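You operate a simulated robot arm through the tools that you are given. There is no shell and no other tool.

The job below is to be done with a simulated robot arm. You get a single attempt, and the scene is never put back.

TASK
Switch on key and lamps, run the forks up to 0.6 m and fully down, then switch both off.
Fine: the parking brake stays on.

Only the result counts: the job must be done as asked and must still hold three seconds after the hand-in. Knocking over, shifting, dropping, spilling or breaking anything else fails it.

THE ROBOT
A 6-joint arm with a two-finger gripper, fixed in place. Base frame: the origin is at the foot of the arm, x ahead of it, y to its left, z up. Readings come in m, degrees, newtons and seconds.
Its first joint turns from -166.0 to 166.0 degrees. Payload 3.43 kg.
The TCP is the grasp point between the finger pads, 0.02 m short of the fingertips. In the tool frame z runs along the fingers and y along their closing line. The gripper opens to 0.19 m. The gripper's body begins 0.248 m behind the TCP.
Orientation is that of the tool frame in the base frame, as [roll, pitch, yaw] about the fixed x, y, z axes, in that order (R = Rz(yaw) Ry(pitch) Rx(roll)). With the fingers straight down and closing along the base's y, the tool's x points along the base's -x, its y along +y and its z along -z.

THE INTERFACE
- The arm moves only by the tool move_arm. Its arguments are lists of equal length, an entry for each row: "rotation": the turn, a rotation vector about the tool's x, y, z in units of 4 degrees (1.0 is 4 degrees), a list of three; "translation": the shift along the tool's x, y, z in units of 25 mm (1.0 is 25 mm), a list of three; "fingers": the gripper command, from -1 (shut) to 1 (fully open), values between in proportion. In form: {"rotation": [[wx, wy, wz], ...], "translation": [[dx, dy, dz], ...], "fingers": [fingers, ...]}. A call has 1 to 20 rows; each row shifts and turns the commanded pose from where the row before left it, along the tool's axes as they then stand. A call with a number of a shift or a turn outside -1 to 1 is refused whole. Rows are played at 5 a second. More than 0.05 m and 8.6 degrees between two rows, or a gripper value outside its range, and nothing of the call is played. Where a pose cannot be reached the arm comes as near as it can. A force on the tool above 90 N (or 10 N above the force at the start of the call, whichever is more), or a blocked arm, ends the call early, and 0.2 s more pass. Each finger travels about 0.045 m/s and halts on what it meets, pressing with about 36 N; the grip force reading is that of the motor and also rises with nothing between the fingers. The clock runs only during rows and for 0.2 s after the last one: add rows that do not move to give the fingers time. It gives the time, the measured TCP pose, the force on the tool (base axes), the opening and the grip force at its end, in the units of the frame above (readings bear some noise), with the torque about the TCP (base axes, N m) and any sound that the robot's microphone picked up.
- Cameras (640 x 400 px; columns grow to the right, rows downward): "scene" is fixed at [0.0495, -0.6507, 1.5382]; the picture's right is [0.23, -0.97, 0.00], its down [-0.35, -0.08, -0.93] and it looks along [0.91, 0.21, -0.36] (base axes); focal length 327 px, centre (320, 200). "wrist" rides on the gripper at [0.07, -0.008, -0.288] in the tool frame; the picture's right is [0.12, 0.99, 0.00], its down [-0.96, 0.12, -0.25] and it looks along [-0.25, 0.03, 0.97] (tool axes); focal length 261 px, centre (320, 200). There is no depth. A picture from a camera that has moved, and an enlarged one, comes with that camera's place and axes in the base frame and with its lens.
- get_image(camera): a new picture of that camera. The clock stands still meanwhile.
- slide_trunk(by): slides the trunk up (or, below 0, down) by that many m; the arm rides with it, the base frame stays. It gives what a move gives, with no picture.
- enlarge(camera, box): a new picture of the part [left, top, right, bottom] of that camera's present view, enlarged. The clock stands still meanwhile.
- hand_in(): hands the job in; it is judged then, once.

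Places have to be worked out from the pictures, the camera data and where the tool is seen. Open the gripper and draw the arm clear of the work before you hand the job in, unless the task says otherwise.

The tools are called as name(argument=value, ...) on one line, values as JSON. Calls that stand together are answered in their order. move_arm: Moves the arm, as the interface text tells. Its arguments: {"type":"object","properties":{"rotation":{"type":"array","items":{"type":"array","items":{"type":"number"}}},"translation":{"type":"array","items":{"type":"array","items":{"type":"number"}}},"fingers":{"type":"array","items":{"type":"number"}}},"required":["rotation","translation","fingers"]} The other tools are called the same way: slide_trunk (by) slides the trunk up or down; get_image (camera) takes a picture; enlarge (camera, box) takes an enlarged picture of a part of a camera's view; hand_in () hands the job in.

At the start:

```text
clock: 0.0
tool_pos: [0.5886, -0.0345, 1.2869]
ee_rot: [-179.9, 0.0, -180.0]
ft_force: [-0.7, 0.5, 0.4]
moment: [0.03, 0.0, -0.03]
gripper_width: 0.1902
grip_force: 0.0
trunk travel left (down, up): [-0.125, 0.115]
```

scene: 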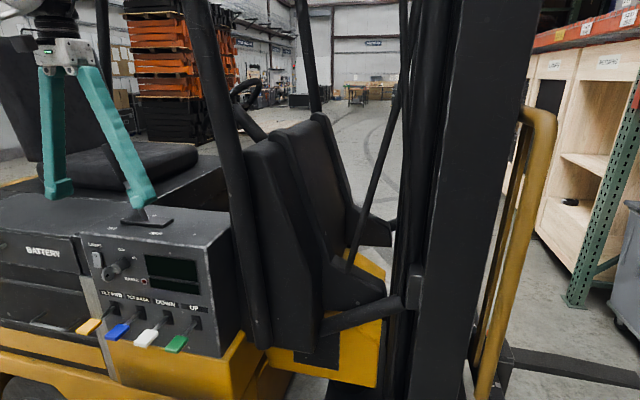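
wrist: 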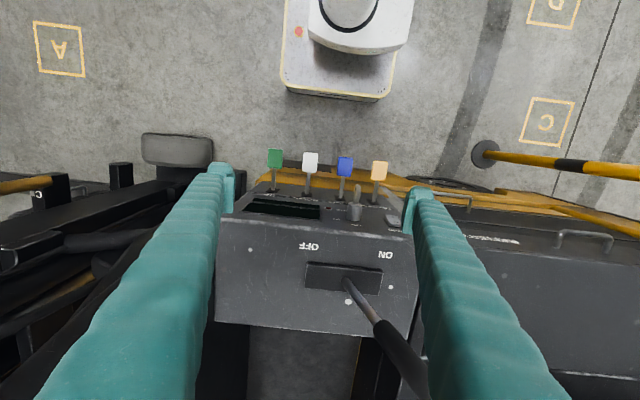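

I start by looking closely at the console from both cameras to identify the controls.

enlarge(camera="scene", box=[70, 200, 250, 360])

enlarge(camera="wrist", box=[200, 130, 440, 330])

get_image(camera="wrist")

get_image(camera="scene")

```text
2.50 times, centred on (160, 280) of scene
camera zoom: at [0.0495, -0.6507, 1.5382], right [0.23, -0.97, 0.0], down [-0.35, -0.08, -0.93], along [0.91, 0.21, -0.36], focal length 818 px, centre (720, 0)
```

zoom: 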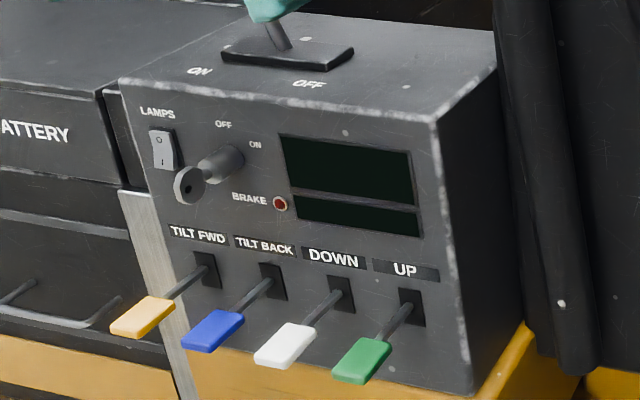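

```text
2.00 times, centred on (320, 230) of wrist
camera zoom: at [0.5175, -0.043, 1.5734], right [-0.12, 0.99, 0.0], down [0.96, 0.12, 0.25], along [0.25, 0.03, -0.97], focal length 521 px, centre (320, 140)
```

zoom: 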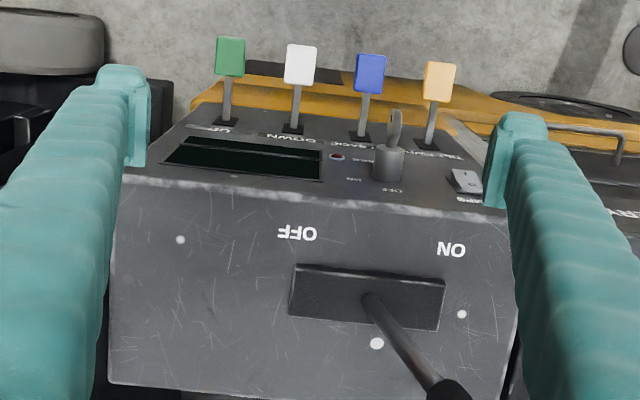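

```text
taken
camera wrist: at [0.5175, -0.043, 1.5734], right [-0.12, 0.99, 0.0], down [0.96, 0.12, 0.25], along [0.25, 0.03, -0.97], focal length 261 px, centre (320, 200)
```

wrist: 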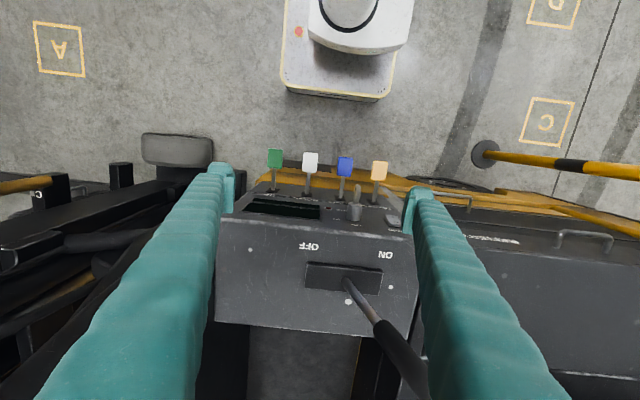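

```text
taken
```

scene: 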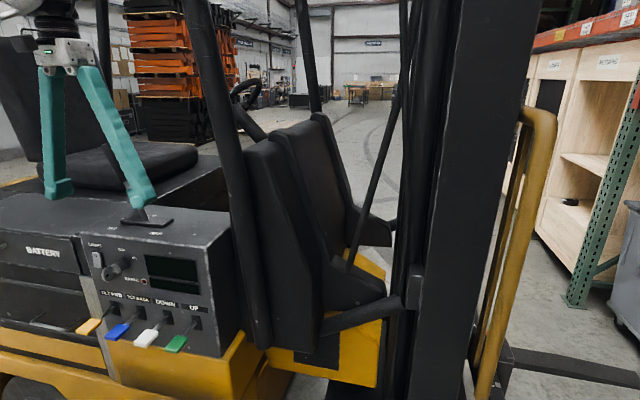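

From the two views I judge the panel is a vertical face at x≈0.68. The key bow is near (0.62, 0.04, 1.06), the lamp rocker near (0.677, 0.129, 1.055), and the UP and DOWN paddles near (0.596, -0.15/-0.06, 0.895). I'll pitch the tool in place so the fingers come to point at the panel (+x), half the turn first.

move_arm(rotation=[[0, -1, 0], [0, -1, 0], [0, -1, 0], [0, -1, 0], [0, -1, 0], [0, -1, 0], [0, -1, 0], [0, -1, 0], [0, -1, 0], [0, -1, 0], [0, -1, 0]], translation=[[0, 0, 0], [0, 0, 0], [0, 0, 0], [0, 0, 0], [0, 0, 0], [0, 0, 0], [0, 0, 0], [0, 0, 0], [0, 0, 0], [0, 0, 0], [0, 0, 0]], fingers=[-0.4, -0.4, -0.4, -0.4, -0.4, -0.4, -0.4, -0.4, -0.4, -0.4, -0.4])

```text
clock: 2.4
tool_pos: [0.5882, -0.0356, 1.2862]
ee_rot: [179.9, 44.1, -179.9]
ft_force: [-0.1, -1.0, -0.4]
moment: [0.01, 0.09, -0.01]
gripper_width: 0.0569
grip_force: 0.1
trunk travel left (down, up): [-0.125, 0.115]
```

The 44° turn went cleanly with no contact. I'll finish the turn to horizontal, still in place.

move_arm(rotation=[[0, -1, 0], [0, -1, 0], [0, -1, 0], [0, -1, 0], [0, -1, 0], [0, -1, 0], [0, -1, 0], [0, -1, 0], [0, -1, 0], [0, -1, 0], [0, -1, 0], [0, -0.5, 0]], translation=[[0, 0, 0], [0, 0, 0], [0, 0, 0], [0, 0, 0], [0, 0, 0], [0, 0, 0], [0, 0, 0], [0, 0, 0], [0, 0, 0], [0, 0, 0], [0, 0, 0], [0, 0, 0]], fingers=[-0.4, -0.4, -0.4, -0.4, -0.4, -0.4, -0.4, -0.4, -0.4, -0.4, -0.4, -0.4])

get_image(camera="wrist")

get_image(camera="scene")

```text
clock: 5.0
tool_pos: [0.5891, -0.0278, 1.2863]
ee_rot: [178.3, 87.0, 179.2]
ft_force: [0.1, 0.3, 0.7]
moment: [-0.02, 0.0, 0.01]
gripper_width: 0.057
grip_force: 0.0
out of reach, approached as far as the arm can: row 11
trunk travel left (down, up): [-0.125, 0.115]
```

```text
taken
camera wrist: at [0.2975, -0.0411, 1.2303], right [-0.02, 0.99, -0.12], down [-0.2, 0.11, 0.97], along [0.98, 0.04, 0.19], focal length 261 px, centre (320, 200)
```

wrist: 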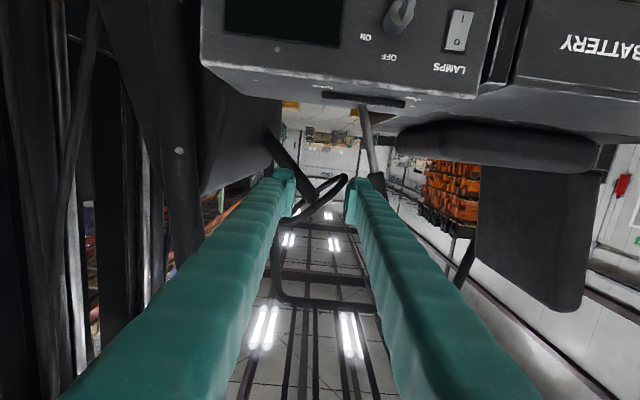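

```text
taken
```

scene: 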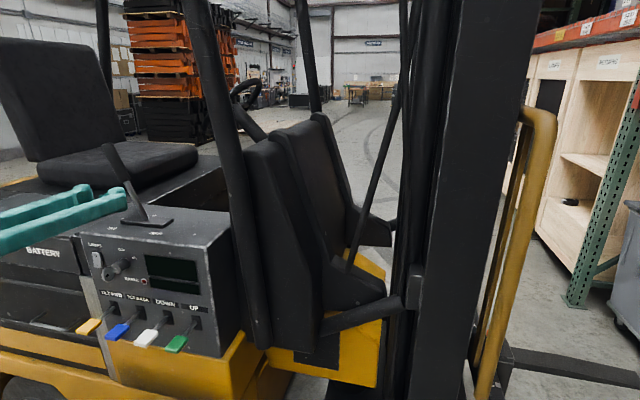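

The tool now points at the panel, about 3° short of level, and the brake lever is well clear of it. I'll draw back about 35 mm, shift left to the key's y, and descend part way.

move_arm(rotation=[[0, 0, 0], [0, 0, 0], [0, 0, 0], [0, 0, 0], [0, 0, 0], [0, 0, 0], [0, 0, 0]], translation=[[0, 0.6, -0.8], [0, 0.7, -0.6], [0.6, 0.7, 0], [1, 0.7, 0], [1, 0, 0], [1, 0, 0], [1, 0, 0]], fingers=[-0.4, -0.4, -0.4, -0.4, -0.4, -0.4, -0.4])

get_image(camera="wrist")

```text
clock: 6.6
tool_pos: [0.5474, 0.0373, 1.2]
ee_rot: [177.8, 87.1, 178.8]
ft_force: [0.1, 0.4, -0.2]
moment: [-0.01, -0.05, 0.04]
gripper_width: 0.0571
grip_force: 0.0
out of reach, approached as far as the arm can: row 3, 4, 5, 7
trunk travel left (down, up): [-0.125, 0.115]
```

```text
taken
camera wrist: at [0.2571, 0.0245, 1.1439], right [-0.02, 0.99, -0.12], down [-0.2, 0.11, 0.97], along [0.98, 0.04, 0.19], focal length 261 px, centre (320, 200)
```

wrist: 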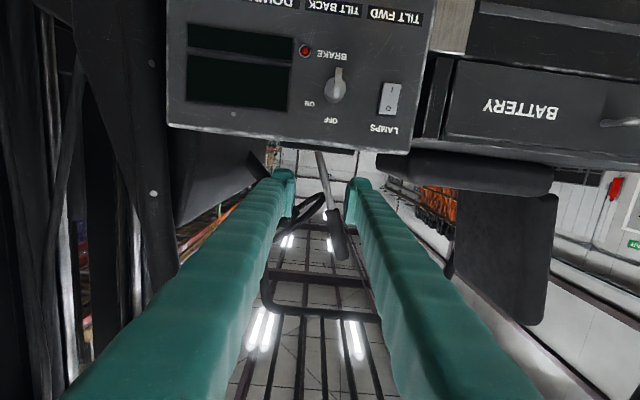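

The arm is near its folded limit here, so I'll lower the trunk instead of folding the arm further. That should take the TCP from z 1.20 to about 1.08, with the fingertips at x≈0.567 staying short of the key.

slide_trunk(by=-0.12)

get_image(camera="wrist")

get_image(camera="scene")

```text
clock: 8.1
tool_pos: [0.5471, 0.0372, 1.0814]
ee_rot: [178.0, 87.0, 178.9]
ft_force: [-1.0, 0.7, 0.5]
moment: [0.01, 0.03, 0.02]
gripper_width: 0.057
grip_force: 0.0
trunk travel left (down, up): [-0.005, 0.235]
```

```text
taken
camera wrist: at [0.2571, 0.0246, 1.0241], right [-0.02, 0.99, -0.12], down [-0.2, 0.11, 0.97], along [0.98, 0.04, 0.19], focal length 261 px, centre (320, 200)
```

wrist: 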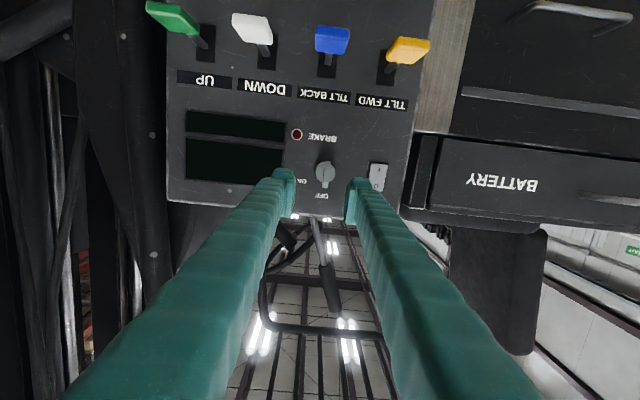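

```text
taken
```

scene: 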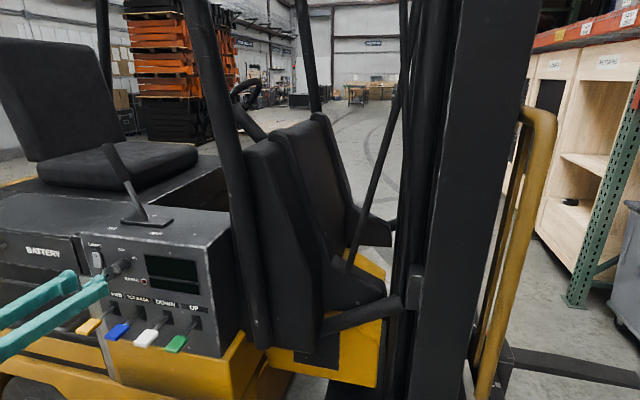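

The panel is now squarely in view, upside-down, with the key between the fingers. I'll enlarge the key and lamp area to fix their positions.

enlarge(camera="wrist", box=[260, 110, 420, 230])

enlarge(camera="scene", box=[40, 220, 200, 320])

```text
3.33 times, centred on (340, 170) of wrist
camera zoom: at [0.2571, 0.0246, 1.0241], right [-0.02, 0.99, -0.12], down [-0.2, 0.11, 0.97], along [0.98, 0.04, 0.19], focal length 869 px, centre (253, 300)
```

zoom: 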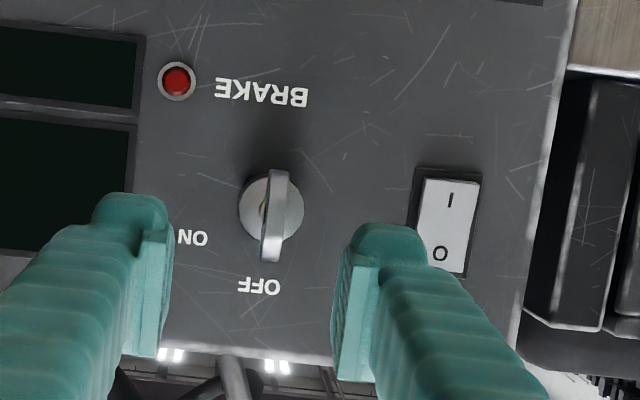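

```text
4.00 times, centred on (120, 270) of scene
camera zoom: at [0.0495, -0.6507, 1.5382], right [0.23, -0.97, 0.0], down [-0.35, -0.08, -0.93], along [0.91, 0.21, -0.36], focal length 1309 px, centre (1120, -80)
```

zoom: 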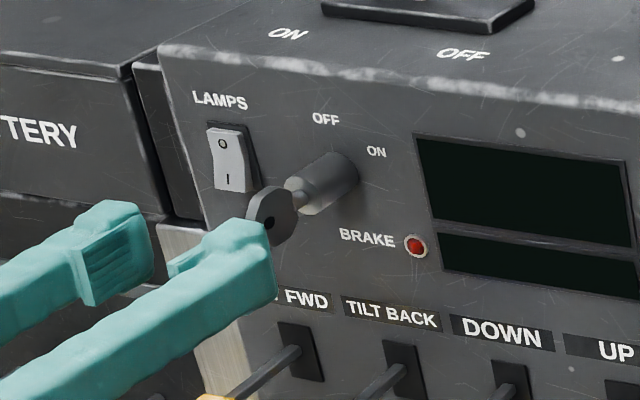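

The key bow is centred near (0.62, 0.0435, 1.0575), standing upright and about 37 mm tall. I'll align with a small down and left move, then check the pose before going forward.

move_arm(rotation=[[0, 0, 0], [0, 0, 0]], translation=[[0.4, 0.2, 0.3], [0.4, 0.0, 0.3]], fingers=[-0.4, -0.4])

```text
clock: 8.7
tool_pos: [0.5638, 0.0425, 1.0751]
ee_rot: [178.2, 86.6, 179.1]
ft_force: [-0.4, 0.4, 0.2]
moment: [-0.03, 0.01, 0.02]
gripper_width: 0.057
grip_force: 0.1
out of reach, approached as far as the arm can: row 1, 2
trunk travel left (down, up): [-0.005, 0.235]
```

The descent was limited by reach at this x, so I'll move forward with the key between the open fingers and descend a little as the arm unfolds.

move_arm(rotation=[[0, 0, 0], [0, 0, 0], [0, 0, 0], [0, 0, 0]], translation=[[0, 0.04, 0.7], [0, 0, 0.7], [0.3, 0, 0.3], [0.3, 0, 0.1]], fingers=[-0.4, -0.4, -0.4, -0.4])

enlarge(camera="wrist", box=[260, 110, 420, 230])

enlarge(camera="scene", box=[40, 220, 200, 320])

```text
clock: 9.7
tool_pos: [0.6095, 0.0461, 1.0633]
ee_rot: [178.3, 86.5, 179.2]
ft_force: [0.2, 0.6, 0.2]
moment: [-0.03, -0.04, -0.02]
gripper_width: 0.0569
grip_force: 0.0
out of reach, approached as far as the arm can: row 4
trunk travel left (down, up): [-0.005, 0.235]
```

```text
3.33 times, centred on (340, 170) of wrist
camera zoom: at [0.3185, 0.0328, 1.0087], right [-0.02, 0.99, -0.12], down [-0.19, 0.11, 0.98], along [0.98, 0.04, 0.19], focal length 869 px, centre (253, 300)
```

zoom: 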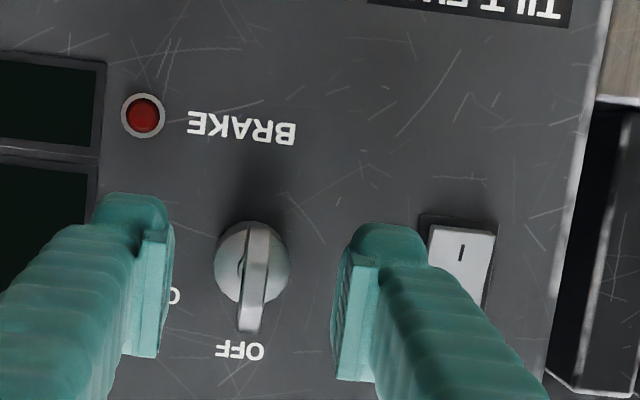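

```text
4.00 times, centred on (120, 270) of scene
camera zoom: at [0.0495, -0.6507, 1.5382], right [0.23, -0.97, 0.0], down [-0.35, -0.08, -0.93], along [0.91, 0.21, -0.36], focal length 1309 px, centre (1120, -80)
```

zoom: 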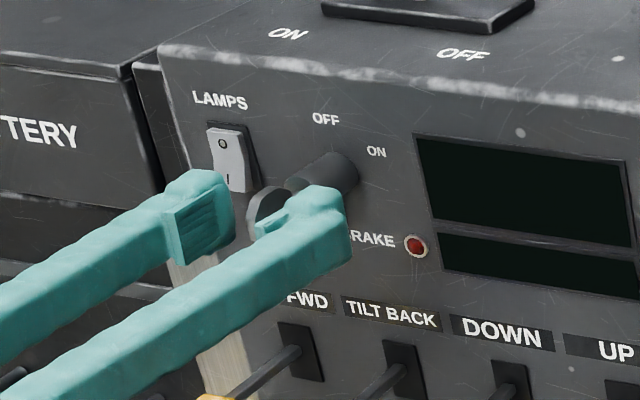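

The key is centred between the pads (bow y≈0.045, axis z≈1.0575, TCP z 1.063). I'll drop about 5 mm and go about 5 mm forward, then close on the bow.

move_arm(rotation=[[0, 0, 0], [0, 0, 0], [0, 0, 0], [0, 0, 0], [0, 0, 0], [0, 0, 0], [0, 0, 0]], translation=[[0.1, -0.04, 0.2], [0.12, 0, 0], [0, 0, 0], [0, 0, 0], [0, 0, 0], [0, 0, 0], [0, 0, 0]], fingers=[-0.4, -0.4, -0.6, -0.8, -1, -1, -1])

enlarge(camera="wrist", box=[260, 110, 420, 230])

```text
clock: 11.3
tool_pos: [0.6159, 0.0455, 1.0621]
ee_rot: [178.0, 86.6, 178.9]
ft_force: [0.5, -4.0, -0.5]
moment: [0.0, 0.02, -0.07]
gripper_width: 0.007
grip_force: 41.2
out of reach, approached as far as the arm can: row 2
trunk travel left (down, up): [-0.005, 0.235]
```

```text
3.33 times, centred on (340, 170) of wrist
camera zoom: at [0.3251, 0.0328, 1.007], right [-0.02, 0.99, -0.12], down [-0.19, 0.11, 0.98], along [0.98, 0.04, 0.19], focal length 869 px, centre (253, 300)
```

zoom: 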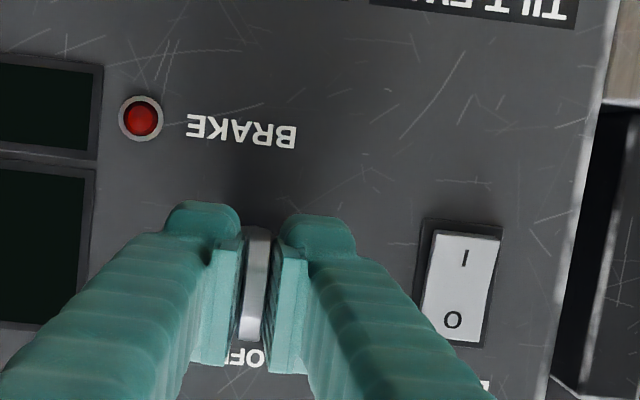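

The bow is gripped (7 mm opening, 41 N). I'll turn it clockwise as seen from the front, which is +wz, pivoting on the key axis. I'll do 32° first and then check.

move_arm(rotation=[[0, 0, 1], [0, 0, 1], [0, 0, 1], [0, 0, 1], [0, 0, 1], [0, 0, 1], [0, 0, 1], [0, 0, 1]], translation=[[0, -0.013, 0], [0, -0.013, 0], [0, -0.013, 0], [0, -0.013, 0], [0, -0.013, 0], [0, -0.013, 0], [0, -0.013, 0], [0, -0.013, 0]], fingers=[-1, -1, -1, -1, -1, -1, -1, -1])

enlarge(camera="scene", box=[40, 220, 200, 320])

get_image(camera="wrist")

```text
clock: 13.1
tool_pos: [0.6169, 0.045, 1.0614]
ee_rot: [96.3, 57.8, 96.0]
ft_force: [-13.0, 31.8, -12.0]
moment: [0.04, 0.14, 0.32]
gripper_width: 0.007
grip_force: 40.8
trunk travel left (down, up): [-0.005, 0.235]
```

```text
4.00 times, centred on (120, 270) of scene
camera zoom: at [0.0495, -0.6507, 1.5382], right [0.23, -0.97, 0.0], down [-0.35, -0.08, -0.93], along [0.91, 0.21, -0.36], focal length 1309 px, centre (1120, -80)
```

zoom: 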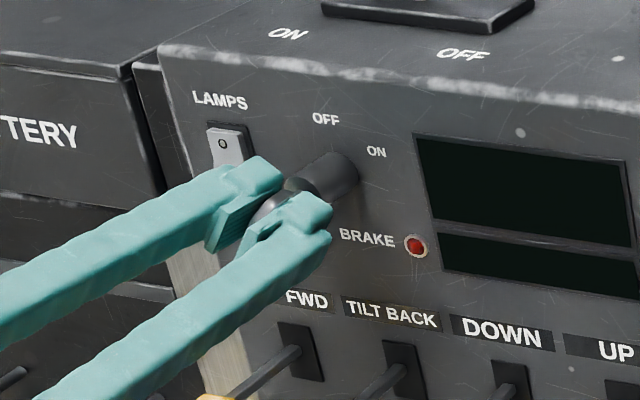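

```text
taken
camera wrist: at [0.3257, 0.0701, 1.0133], right [0.01, 0.9, 0.43], down [-0.19, -0.42, 0.89], along [0.98, -0.09, 0.17], focal length 261 px, centre (320, 200)
```

wrist: 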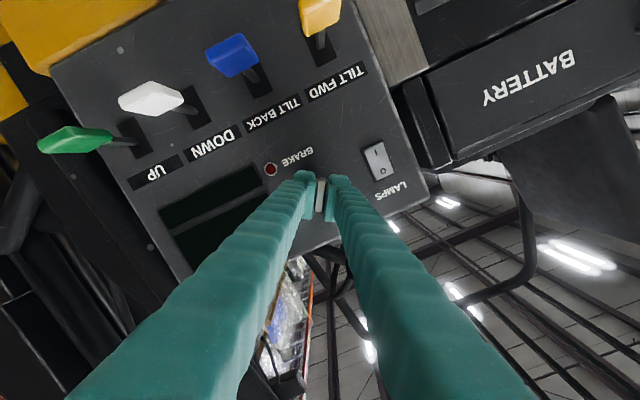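

The key follows: the hand turned 32° with about 32 N of side load from my pivot compensation. I'll relax that by about 1.5 mm and turn on to about 60°.

move_arm(rotation=[[0, 0, 1], [0, 0, 1], [0, 0, 1], [0, 0, 1], [0, 0, 1], [0, 0, 1], [0, 0, 1]], translation=[[0.03, 0.05, 0], [0, 0, 0], [0, 0, 0], [0, 0, 0], [0, 0, 0], [0, 0, 0], [0, 0, 0]], fingers=[-1, -1, -1, -1, -1, -1, -1])

enlarge(camera="scene", box=[40, 220, 200, 320])

get_image(camera="wrist")

```text
clock: 14.7
tool_pos: [0.6176, 0.0439, 1.0614]
ee_rot: [93.9, 29.7, 92.6]
ft_force: [5.5, -18.1, -15.0]
moment: [-0.2, 0.16, 0.06]
gripper_width: 0.007
grip_force: 41.4
trunk travel left (down, up): [-0.005, 0.235]
```

```text
4.00 times, centred on (120, 270) of scene
camera zoom: at [0.0495, -0.6507, 1.5382], right [0.23, -0.97, 0.0], down [-0.35, -0.08, -0.93], along [0.91, 0.21, -0.36], focal length 1309 px, centre (1120, -80)
```

zoom: 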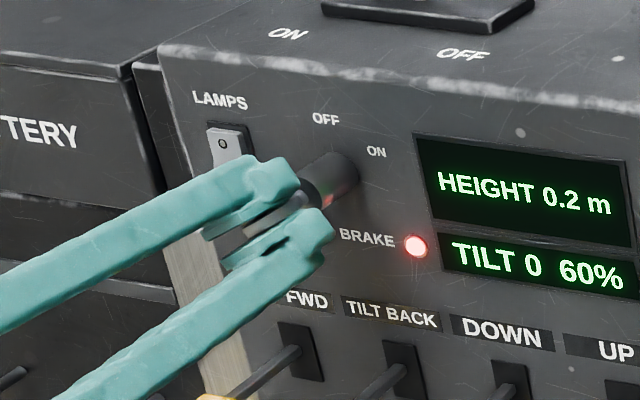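

```text
taken
camera wrist: at [0.3268, 0.0964, 1.0349], right [0.04, 0.6, 0.8], down [-0.2, -0.78, 0.59], along [0.98, -0.18, 0.09], focal length 261 px, centre (320, 200)
```

wrist: 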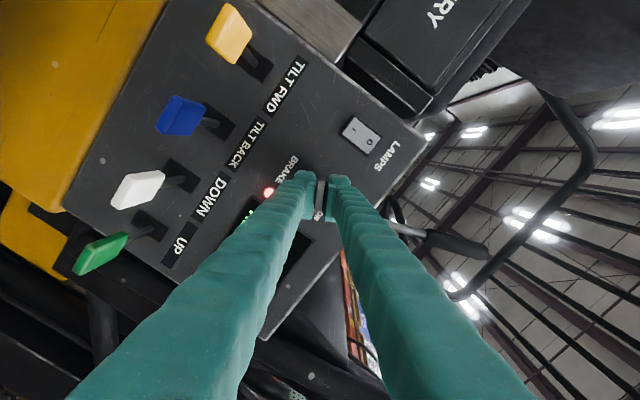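

The key is ON: the display reads HEIGHT 0.2 m, TILT 0, 60 %, and the brake light is lit. I'll release the key and look again.

move_arm(rotation=[[0, 0, 0], [0, 0, 0], [0, 0, 0], [0, 0, 0], [0, 0, 0]], translation=[[0, 0, 0], [0, 0, 0], [0, 0, 0], [0, 0, 0], [0, 0, 0]], fingers=[-0.6, -0.5, -0.5, -0.5, -0.5])

enlarge(camera="scene", box=[40, 220, 200, 320])

```text
clock: 15.9
tool_pos: [0.6167, 0.045, 1.0619]
ee_rot: [93.8, 29.8, 92.9]
ft_force: [0.7, -1.2, -0.7]
moment: [0.03, -0.03, 0.0]
gripper_width: 0.0474
grip_force: 0.1
trunk travel left (down, up): [-0.005, 0.235]
```

```text
4.00 times, centred on (120, 270) of scene
camera zoom: at [0.0495, -0.6507, 1.5382], right [0.23, -0.97, 0.0], down [-0.35, -0.08, -0.93], along [0.91, 0.21, -0.36], focal length 1309 px, centre (1120, -80)
```

zoom: 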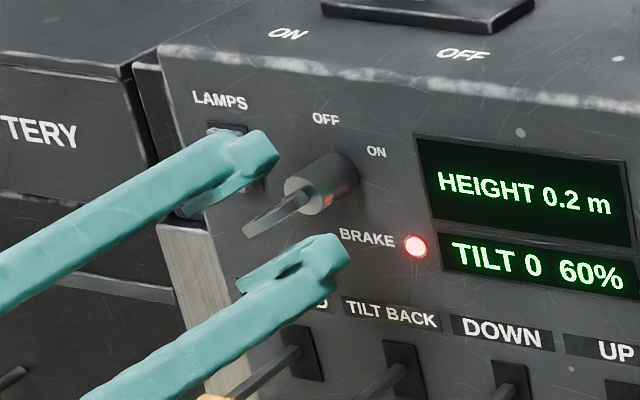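

The key stays at ON. I'll back off along -x out of the key, then turn the wrist level again while closing the fingers.

move_arm(rotation=[[0, 0, 0], [0, 0, 0]], translation=[[0, 0, -1], [0, 0, -1]], fingers=[-0.5, -0.5])

enlarge(camera="scene", box=[40, 220, 200, 320])

```text
clock: 16.5
tool_pos: [0.5695, 0.0449, 1.0726]
ee_rot: [93.8, 29.9, 92.7]
ft_force: [0.6, 0.4, 0.6]
moment: [-0.04, 0.0, -0.04]
gripper_width: 0.0475
grip_force: 0.0
out of reach, approached as far as the arm can: row 1, 2
trunk travel left (down, up): [-0.005, 0.235]
```

```text
4.00 times, centred on (120, 270) of scene
camera zoom: at [0.0495, -0.6507, 1.5382], right [0.23, -0.97, 0.0], down [-0.35, -0.08, -0.93], along [0.91, 0.21, -0.36], focal length 1309 px, centre (1120, -80)
```

zoom: 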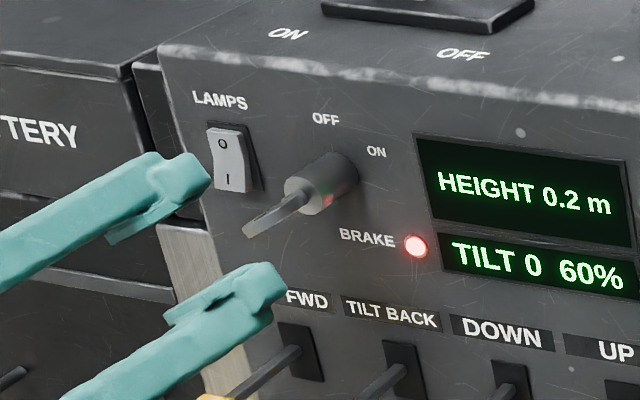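

The hand is clear of the key. I'll turn the wrist back by 60°, close the fingers, and then tilt about 24° nose-down to gain downward reach.

move_arm(rotation=[[0, 0, -1], [0, 0, -1], [0, 0, -1], [0, 0, -1], [0, 0, -1], [0, 0, -1], [0, 0, -1], [0, 0, -1], [0, 0, -1], [0, 0, -1], [0, 0, -1], [0, 0, -1], [0, 0, -1], [0, 0, -1], [0, 0, -1]], translation=[[0, 0, 0], [0, 0, 0], [0, 0, 0], [0, 0, 0], [0, 0, 0], [0, 0, 0], [0, 0, 0], [0, 0, 0], [0, 0, 0], [0, 0, 0], [0, 0, 0], [0, 0, 0], [0, 0, 0], [0, 0, 0], [0, 0, 0]], fingers=[-0.5, -0.5, -0.5, -0.5, -0.5, -0.7, -0.9, -1, -1, -1, -1, -1, -1, -1, -1])

move_arm(rotation=[[0, 1, 0], [0, 1, 0], [0, 1, 0], [0, 1, 0], [0, 1, 0], [0, 1, 0]], translation=[[0, 0.6, 0], [0, 0.6, 0], [0, 0.6, 0], [0, 0.6, 0], [0, 0.6, 0], [0, 0.35, 0]], fingers=[-1, -1, -1, -1, -1, -1])

get_image(camera="wrist")

enlarge(camera="scene", box=[40, 220, 200, 320])

```text
clock: 19.7
tool_pos: [0.5696, 0.0461, 1.0741]
ee_rot: [178.9, 86.6, 179.7]
ft_force: [-0.3, 0.2, 0.5]
moment: [0.02, 0.04, 0.03]
gripper_width: 0.0
grip_force: 34.5
trunk travel left (down, up): [-0.005, 0.235]
```

```text
clock: 21.1
tool_pos: [0.567, 0.1294, 1.0748]
ee_rot: [179.8, 62.8, -179.3]
ft_force: [-0.4, 0.8, -0.4]
moment: [0.06, 0.0, 0.07]
gripper_width: 0.0
grip_force: 34.2
trunk travel left (down, up): [-0.005, 0.235]
```

```text
taken
camera wrist: at [0.2782, 0.1167, 1.1421], right [-0.07, 0.99, -0.1], down [0.22, 0.12, 0.97], along [0.97, 0.05, -0.22], focal length 261 px, centre (320, 200)
```

wrist: 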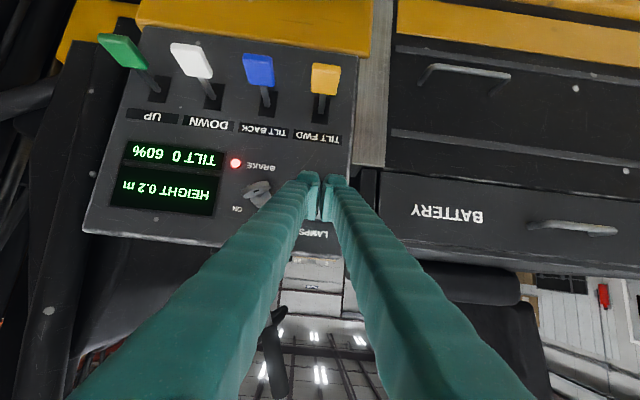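

```text
4.00 times, centred on (120, 270) of scene
camera zoom: at [0.0495, -0.6507, 1.5382], right [0.23, -0.97, 0.0], down [-0.35, -0.08, -0.93], along [0.91, 0.21, -0.36], focal length 1309 px, centre (1120, -80)
```

zoom: 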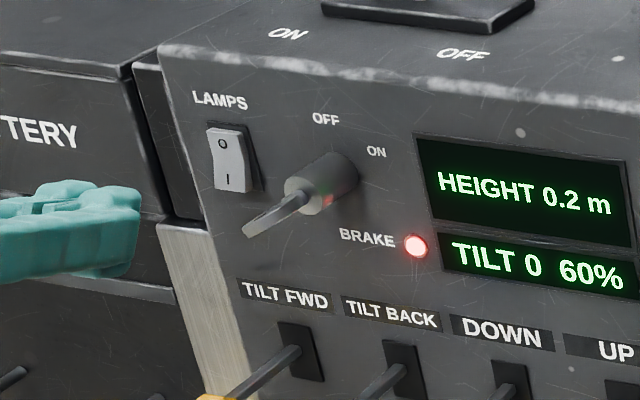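

The rocker is at (≈0.672, 0.129), with its I half at z≈1.045. With this 27° tilt the leading upper fingertip corner is about 27 mm ahead of and 10 mm above the TCP, so I'll bring it to just short of the I half.

move_arm(rotation=[[0, 0, 0], [0, 0, 0], [0, 0, 0], [0, 0, 0]], translation=[[0.27, 0, 0.8], [0, 0, 0.8], [0, 0, 0.8], [0, 0, 0.6]], fingers=[-1, -1, -1, -1])

enlarge(camera="scene", box=[60, 230, 140, 280])

enlarge(camera="wrist", box=[260, 120, 400, 240])

```text
clock: 22.1
tool_pos: [0.63, 0.13, 1.0335]
ee_rot: [179.6, 62.9, -179.5]
ft_force: [0.2, 0.4, 0.9]
moment: [0.01, 0.02, 0.04]
gripper_width: 0.0001
grip_force: 34.3
trunk travel left (down, up): [-0.005, 0.235]
```

```text
8.00 times, centred on (100, 255) of scene
camera zoom: at [0.0495, -0.6507, 1.5382], right [0.23, -0.97, 0.0], down [-0.35, -0.08, -0.93], along [0.91, 0.21, -0.36], focal length 2618 px, centre (2080, -240)
```

zoom: 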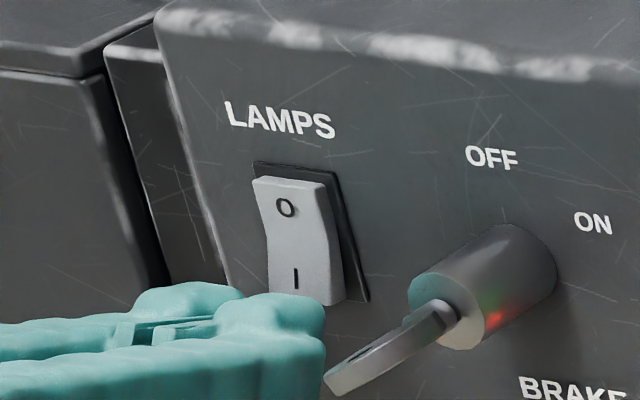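

```text
3.33 times, centred on (330, 180) of wrist
camera zoom: at [0.3423, 0.1172, 1.1017], right [-0.07, 0.99, -0.1], down [0.22, 0.12, 0.97], along [0.97, 0.04, -0.22], focal length 869 px, centre (287, 267)
```

zoom: 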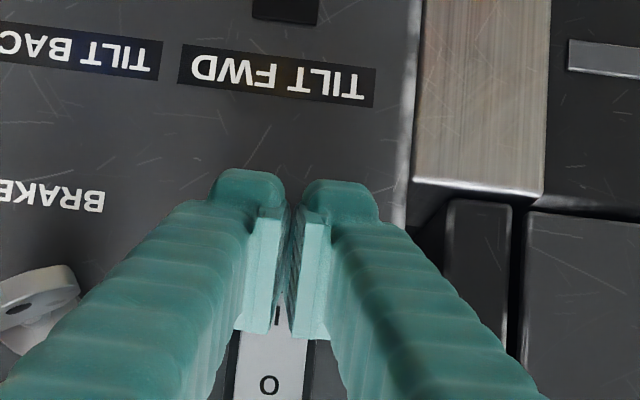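

The fingertip corner sits just in front of the protruding I half. I'll push straight in (+x) in small steps and watch the force.

move_arm(rotation=[[0, 0, 0], [0, 0, 0], [0, 0, 0]], translation=[[-0.073, 0, 0.142], [-0.073, 0, 0.142], [-0.073, 0, 0.142]], fingers=[-1, -1, -1])

enlarge(camera="scene", box=[60, 230, 140, 280])

```text
clock: 22.9
tool_pos: [0.6436, 0.1294, 1.0341]
ee_rot: [179.8, 62.9, -179.3]
ft_force: [-0.3, -0.6, -0.1]
moment: [0.02, -0.01, 0.02]
gripper_width: 0.0001
grip_force: 34.2
trunk travel left (down, up): [-0.005, 0.235]
```

```text
8.00 times, centred on (100, 255) of scene
camera zoom: at [0.0495, -0.6507, 1.5382], right [0.23, -0.97, 0.0], down [-0.35, -0.08, -0.93], along [0.91, 0.21, -0.36], focal length 2618 px, centre (2080, -240)
```

zoom: 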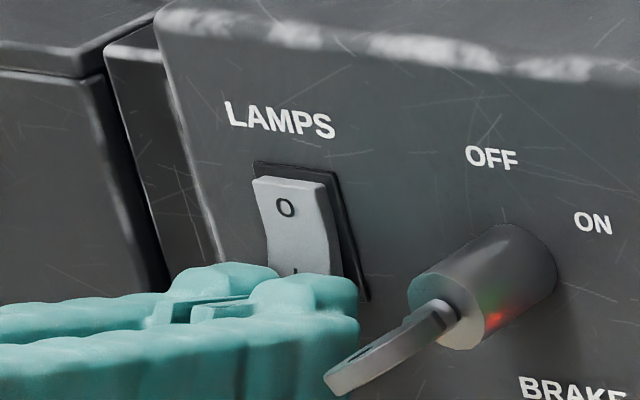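

There is no contact force yet, so I'll keep pushing in 3–4 mm steps.

move_arm(rotation=[[0, 0, 0], [0, 0, 0], [0, 0, 0]], translation=[[-0.06, 0, 0.12], [-0.06, 0, 0.12], [-0.06, 0, 0.12]], fingers=[-1, -1, -1])

enlarge(camera="scene", box=[60, 230, 140, 280])

```text
clock: 23.7
tool_pos: [0.6498, 0.1294, 1.0354]
ee_rot: [179.6, 62.9, -179.5]
ft_force: [-90.5, 5.4, -4.7]
moment: [-0.27, -0.71, -0.5]
gripper_width: 0.0061
grip_force: 34.5
trunk travel left (down, up): [-0.005, 0.235]
```

```text
8.00 times, centred on (100, 255) of scene
camera zoom: at [0.0495, -0.6507, 1.5382], right [0.23, -0.97, 0.0], down [-0.35, -0.08, -0.93], along [0.91, 0.21, -0.36], focal length 2618 px, centre (2080, -240)
```

zoom: 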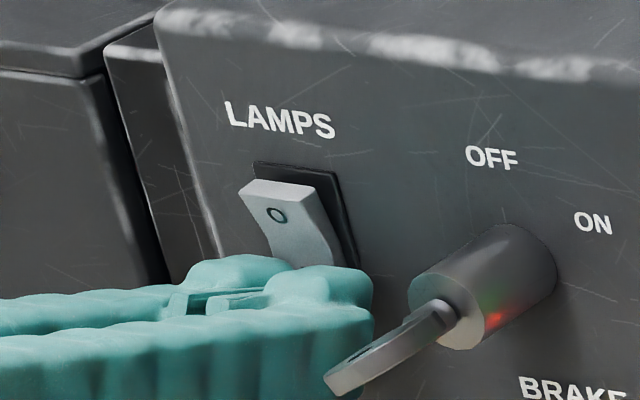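

The rocker has flipped, with O now standing out, and the push reached 90 N against the panel. I'll back straight off and check that it stays on.

move_arm(rotation=[[0, 0, 0], [0, 0, 0], [0, 0, 0], [0, 0, 0]], translation=[[0.1, 0, -0.2], [0.25, 0, -0.5], [0.25, 0, -0.5], [0.25, 0, -0.9]], fingers=[-1, -1, -1, -1])

enlarge(camera="scene", box=[60, 220, 220, 320])

get_image(camera="scene")

```text
clock: 24.7
tool_pos: [0.5975, 0.1277, 1.0397]
ee_rot: [179.9, 62.9, -179.2]
ft_force: [0.3, -0.4, 0.2]
moment: [-0.05, 0.02, -0.1]
gripper_width: 0.0
grip_force: 34.2
trunk travel left (down, up): [-0.005, 0.235]
```

```text
4.00 times, centred on (140, 270) of scene
camera zoom: at [0.0495, -0.6507, 1.5382], right [0.23, -0.97, 0.0], down [-0.35, -0.08, -0.93], along [0.91, 0.21, -0.36], focal length 1309 px, centre (1040, -80)
```

zoom: 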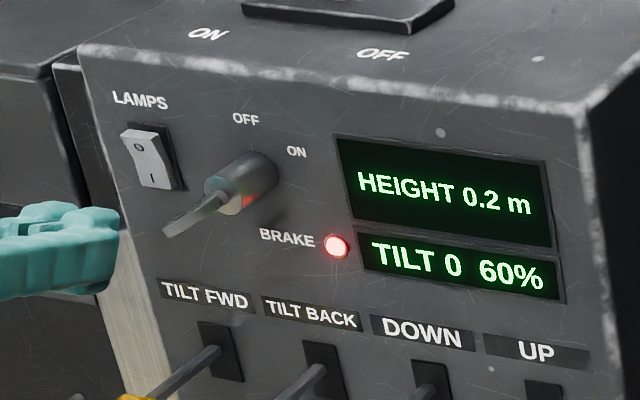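

```text
taken
```

scene: 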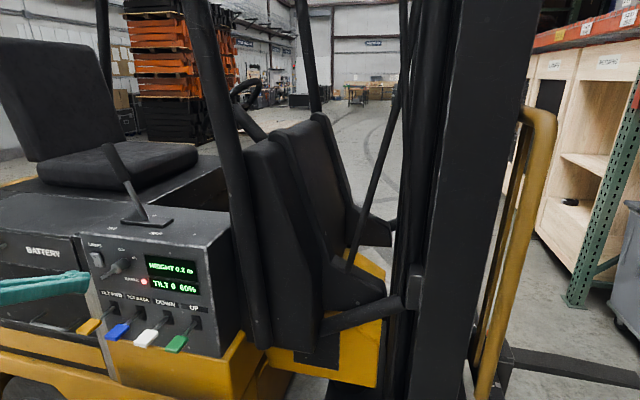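

The lamp rocker stays with I in, and the display is still lit. I'll retreat and rise, then slide right to the UP lever (y≈-0.15), tilting the tool steeper as I go and passing in front of the key with clearance.

move_arm(rotation=[[0, 0, 0], [0, 0, 0], [0, 0, 0], [0, 0, 0], [0, 0, 0], [0, 0, 0], [0, 0, 0], [0, 1, 0], [0, 1, 0], [0, 1, 0], [0, 1, 0], [0, 1, 0], [0, 1, 0], [0, 1, 0], [0, 1, 0]], translation=[[-0.23, 0, -0.87], [-0.23, 0, -0.87], [-0.23, 0, -0.87], [0, -1, 0], [0, -1, 0], [0, -1, 0], [0, -1, 0], [0, -1, 0], [0, -1, 0], [0, -1, 0], [0, -1, 0], [0, -1, 0], [0, -1, 0], [0, -1, 0], [0, -0.1, 0]], fingers=[-1, -1, -1, -1, -1, -1, -1, -1, -1, -1, -1, -1, -1, -1, -1])

get_image(camera="wrist")

enlarge(camera="scene", box=[60, 240, 260, 365])

```text
clock: 27.9
tool_pos: [0.5408, 0.029, 1.0837]
ee_rot: [-178.8, 52.6, -179.5]
ft_force: [-1.0, -0.4, 0.4]
moment: [-0.03, -0.09, 0.01]
gripper_width: 0.0
grip_force: 34.6
out of reach, approached as far as the arm can: row 8, 9, 10, 11, 12, 13, 14, 15
trunk travel left (down, up): [-0.005, 0.235]
```

```text
taken
camera wrist: at [0.2701, 0.0253, 1.2011], right [-0.07, 0.99, -0.11], down [0.39, 0.12, 0.91], along [0.92, 0.02, -0.39], focal length 261 px, centre (320, 200)
```

wrist: 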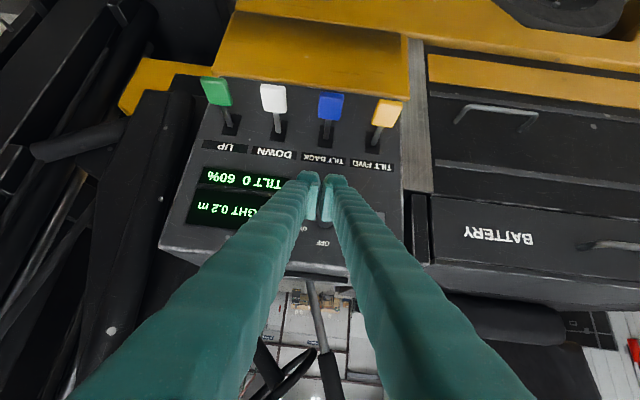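

```text
3.20 times, centred on (160, 302) of scene
camera zoom: at [0.0495, -0.6507, 1.5382], right [0.23, -0.97, 0.0], down [-0.35, -0.08, -0.93], along [0.91, 0.21, -0.36], focal length 1047 px, centre (832, -128)
```

zoom: 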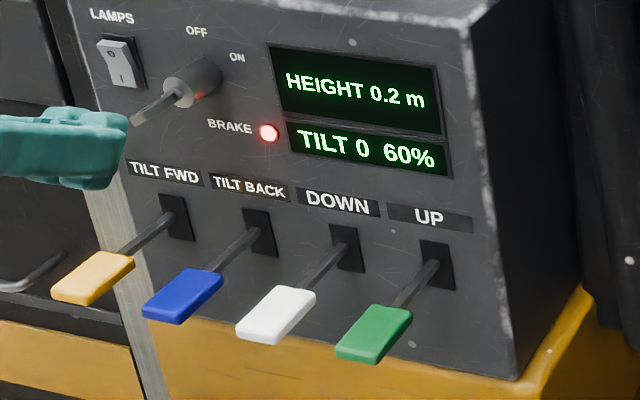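

The arm stalled near its folded limit with the tool at y≈0.03, though nothing was touched. I'll rise about 0.1 m and come slightly forward to unfold, then continue the tilt there.

move_arm(rotation=[[0, 0, 0], [0, 0, 0], [0, 0, 0], [0, 0, 0], [0, 1, 0], [0, 1, 0], [0, 1, 0], [0, 1, 0], [0, 1, 0]], translation=[[-0.97, 0, -0.37], [-0.97, 0, -0.37], [-0.97, 0, -0.37], [-0.97, 0, -0.37], [0, 0, 0], [0, 0, 0], [0, 0, 0], [0, 0, 0], [0, 0, 0]], fingers=[-1, -1, -1, -1, -1, -1, -1, -1, -1])

```text
clock: 29.9
tool_pos: [0.5438, 0.1123, 1.1756]
ee_rot: [-177.8, 33.3, -179.7]
ft_force: [-0.9, 0.0, -0.1]
moment: [0.07, -0.13, 0.08]
gripper_width: 0.0001
grip_force: 34.2
out of reach, approached as far as the arm can: row 1, 2, 4, 5, 6, 7, 8, 9
trunk travel left (down, up): [-0.005, 0.235]
```

The arm kept the tilt but drifted in y, so intermediate tilts are its poor region, while straight-down was comfortable at the start. I'll finish tilting to tool-down here, clear of everything.

move_arm(rotation=[[0, 1, 0], [0, 1, 0], [0, 1, 0], [0, 1, 0], [0, 1, 0], [0, 1, 0], [0, 1, 0], [0, 1, 0]], translation=[[0, 0, 0], [0, 0, 0], [0, 0, 0], [0, 0, 0], [0, 0, 0], [0, 0, 0], [0, 0, 0], [0, 0, 0]], fingers=[-1, -1, -1, -1, -1, -1, -1, -1])

get_image(camera="wrist")

get_image(camera="scene")

```text
clock: 31.7
tool_pos: [0.508, 0.1689, 1.1811]
ee_rot: [-170.7, 13.6, 178.9]
ft_force: [0.1, -0.3, 0.1]
moment: [0.11, -0.1, 0.06]
gripper_width: 0.0004
grip_force: 34.4
out of reach, approached as far as the arm can: row 1, 2, 3, 4, 5, 6, 7, 8
trunk travel left (down, up): [-0.005, 0.235]
```

```text
taken
camera wrist: at [0.3737, 0.2101, 1.4406], right [-0.06, 0.98, -0.18], down [0.88, 0.14, 0.45], along [0.46, -0.14, -0.88], focal length 261 px, centre (320, 200)
```

wrist: 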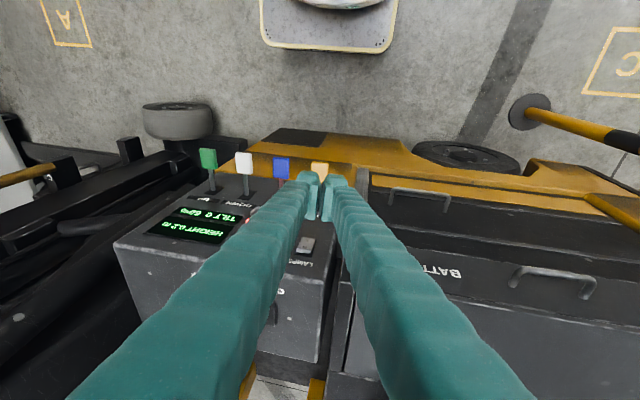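

```text
taken
```

scene: 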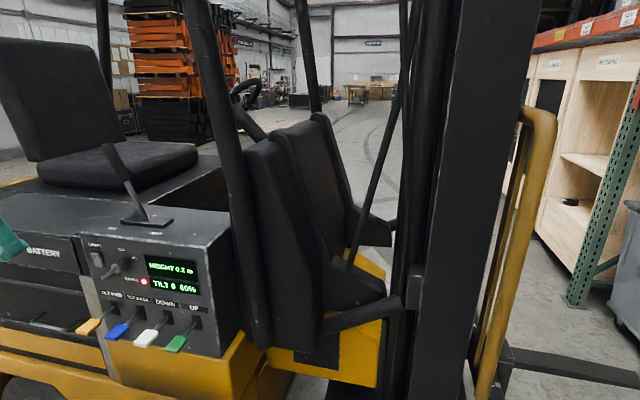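

Still flagged as out of reach, so some joint is likely sitting at a limit. I'll probe with small free-space motions in each direction to see which ones the arm accepts.

move_arm(rotation=[[0, 0, 0], [0, 0, 0], [0, 0, 0], [0, 0, 0], [0, 0, 0], [0, 0, 0], [0, 0, 1], [0, 0, -1], [1, 0, 0], [-1, 0, 0], [0, 1, 0], [0, -1, 0]], translation=[[0, 0, -0.4], [0, 0, 0.4], [-0.4, 0, 0], [0.4, 0, 0], [0, 0.4, 0], [0, -0.4, 0], [0, 0, 0], [0, 0, 0], [0, 0, 0], [0, 0, 0], [0, 0, 0], [0, 0, 0]], fingers=[-1, -1, -1, -1, -1, -1, -1, -1, -1, -1, -1, -1])

```text
clock: 34.3
tool_pos: [0.4918, 0.1956, 1.2072]
ee_rot: [-169.1, 14.5, 179.5]
ft_force: [0.6, 0.0, -0.9]
moment: [-0.2, 0.14, -0.07]
gripper_width: 0.0003
grip_force: 33.9
out of reach, approached as far as the arm can: row 1, 2, 3, 4, 5, 6, 7, 8, 10, 11
trunk travel left (down, up): [-0.005, 0.235]
```

Only tipping back towards horizontal is accepted cleanly, so this wrist configuration is at a limit. I'll tip back up to the region that worked and note which rows are accepted.

move_arm(rotation=[[0, -1, 0], [0, -1, 0], [0, -1, 0], [0, -1, 0], [0, -1, 0], [0, -1, 0], [0, -1, 0], [0, -1, 0], [0, -1, 0], [0, -1, 0]], translation=[[0, 0, 0], [0, 0, 0], [0, 0, 0], [0, 0, 0], [0, 0, 0], [0, 0, 0], [0, 0, 0], [0, 0, 0], [0, 0, 0], [0, 0, 0]], fingers=[-1, -1, -1, -1, -1, -1, -1, -1, -1, -1])

```text
clock: 36.5
tool_pos: [0.4913, 0.196, 1.2077]
ee_rot: [-162.6, 53.5, -169.1]
ft_force: [0.8, -0.3, 0.9]
moment: [0.01, -0.03, -0.05]
gripper_width: 0.0002
grip_force: 34.2
trunk travel left (down, up): [-0.005, 0.235]
```

Tipping back was fully accepted. I'll probe small motions again from here to map what is free.

move_arm(rotation=[[0, 0, 0], [0, 0, 0], [0, 0, 0], [0, 0, 0], [0, 0, 0], [0, 0, 0], [0, 0, 1], [0, 0, 1], [0, 0, -1], [0, 0, -1], [0, 0, -1], [0, 0, -1], [0, 0, 1], [0, 0, 1], [1, 0, 0], [1, 0, 0], [-1, 0, 0], [-1, 0, 0]], translation=[[0, 0, -0.6], [0, 0, 0.6], [-0.6, 0, 0], [0.6, 0, 0], [0, 0.6, 0], [0, -0.6, 0], [0, 0, 0], [0, 0, 0], [0, 0, 0], [0, 0, 0], [0, 0, 0], [0, 0, 0], [0, 0, 0], [0, 0, 0], [0, 0, 0], [0, 0, 0], [0, 0, 0], [0, 0, 0]], fingers=[-1, -1, -1, -1, -1, -1, -1, -1, -1, -1, -1, -1, -1, -1, -1, -1, -1, -1])

get_image(camera="scene")

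```text
clock: 40.3
tool_pos: [0.4905, 0.1966, 1.208]
ee_rot: [-162.3, 53.4, -169.0]
ft_force: [-0.3, 0.9, -0.8]
moment: [-0.1, -0.03, -0.1]
gripper_width: 0.0003
grip_force: 34.0
trunk travel left (down, up): [-0.005, 0.235]
```

```text
taken
```

scene: 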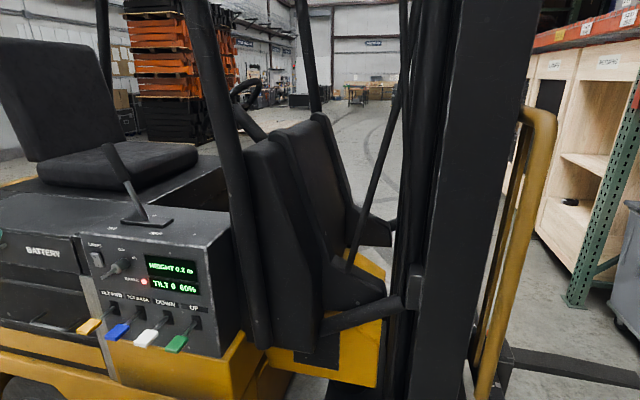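

Everything is free here. The limit appears when the tool is tilted and points left of the arm's own plane. So for the lever I'll yaw the tool to point right (about -22°) with about 30° of down-tilt, and swing across to the front of the UP lever with the fingertips well short of the key and levers.

move_arm(rotation=[[0, 0, 0], [0, 0, 0], [0, 0, 0], [0, 0, 0], [0, 0, 0], [0, 0, 0], [0, 0, 0], [0.504, -0.176, 0.938], [0.504, -0.176, 0.938], [0.504, -0.176, 0.938], [0.504, -0.176, 0.938], [0.504, -0.176, 0.938], [0, 0, 0], [0, 0, 0], [0, 0, 0], [0, 0, 0], [0, 0, 0], [0, 0, 0], [0, 0, 0]], translation=[[0.225, -0.889, 0.368], [0.225, -0.889, 0.368], [0.225, -0.889, 0.368], [0.225, -0.889, 0.368], [0.225, -0.889, 0.368], [0.225, -0.889, 0.368], [0.225, -0.889, 0.368], [0, 0, 0], [0, 0, 0], [0, 0, 0], [0, 0, 0], [0, 0, 0], [0.177, -0.837, 0.493], [0.177, -0.837, 0.493], [0.177, -0.837, 0.493], [0.177, -0.837, 0.493], [0.177, -0.837, 0.493], [0.177, -0.837, 0.493], [0.177, -0.837, 0.493]], fingers=[-1, -1, -1, -1, -1, -1, -1, -1, -1, -1, -1, -1, -1, -1, -1, -1, -1, -1, -1])

get_image(camera="wrist")

get_image(camera="scene")

```text
clock: 44.3
tool_pos: [0.5147, -0.1098, 1.0934]
ee_rot: [179.7, 60.0, 160.2]
ft_force: [0.0, -5.6, -0.2]
moment: [0.68, 0.04, 1.08]
gripper_width: 0.0001
grip_force: 34.4
trunk travel left (down, up): [-0.005, 0.235]
```

```text
taken
camera wrist: at [0.2444, -0.0232, 1.1765], right [0.28, 0.96, -0.1], down [0.29, 0.02, 0.96], along [0.92, -0.29, -0.27], focal length 261 px, centre (320, 200)
```

wrist: 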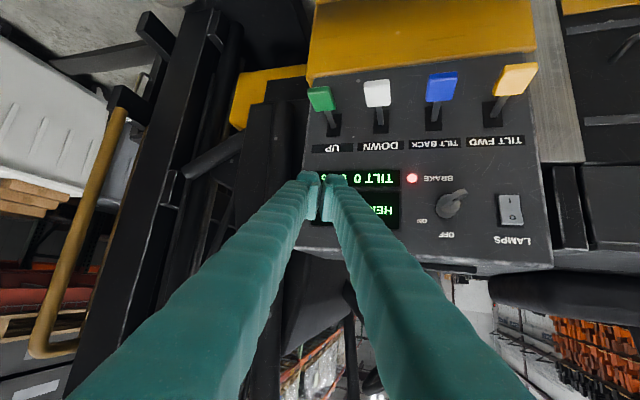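

```text
taken
```

scene: 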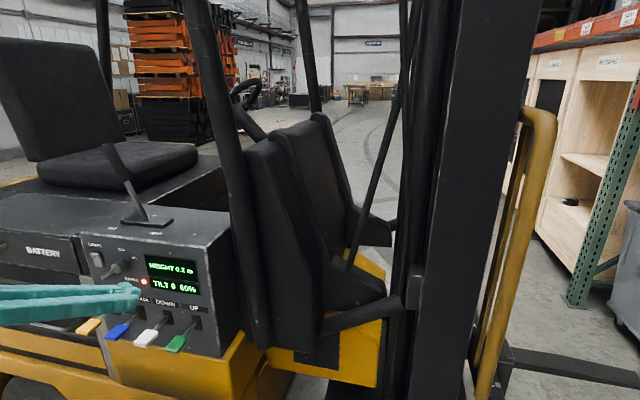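

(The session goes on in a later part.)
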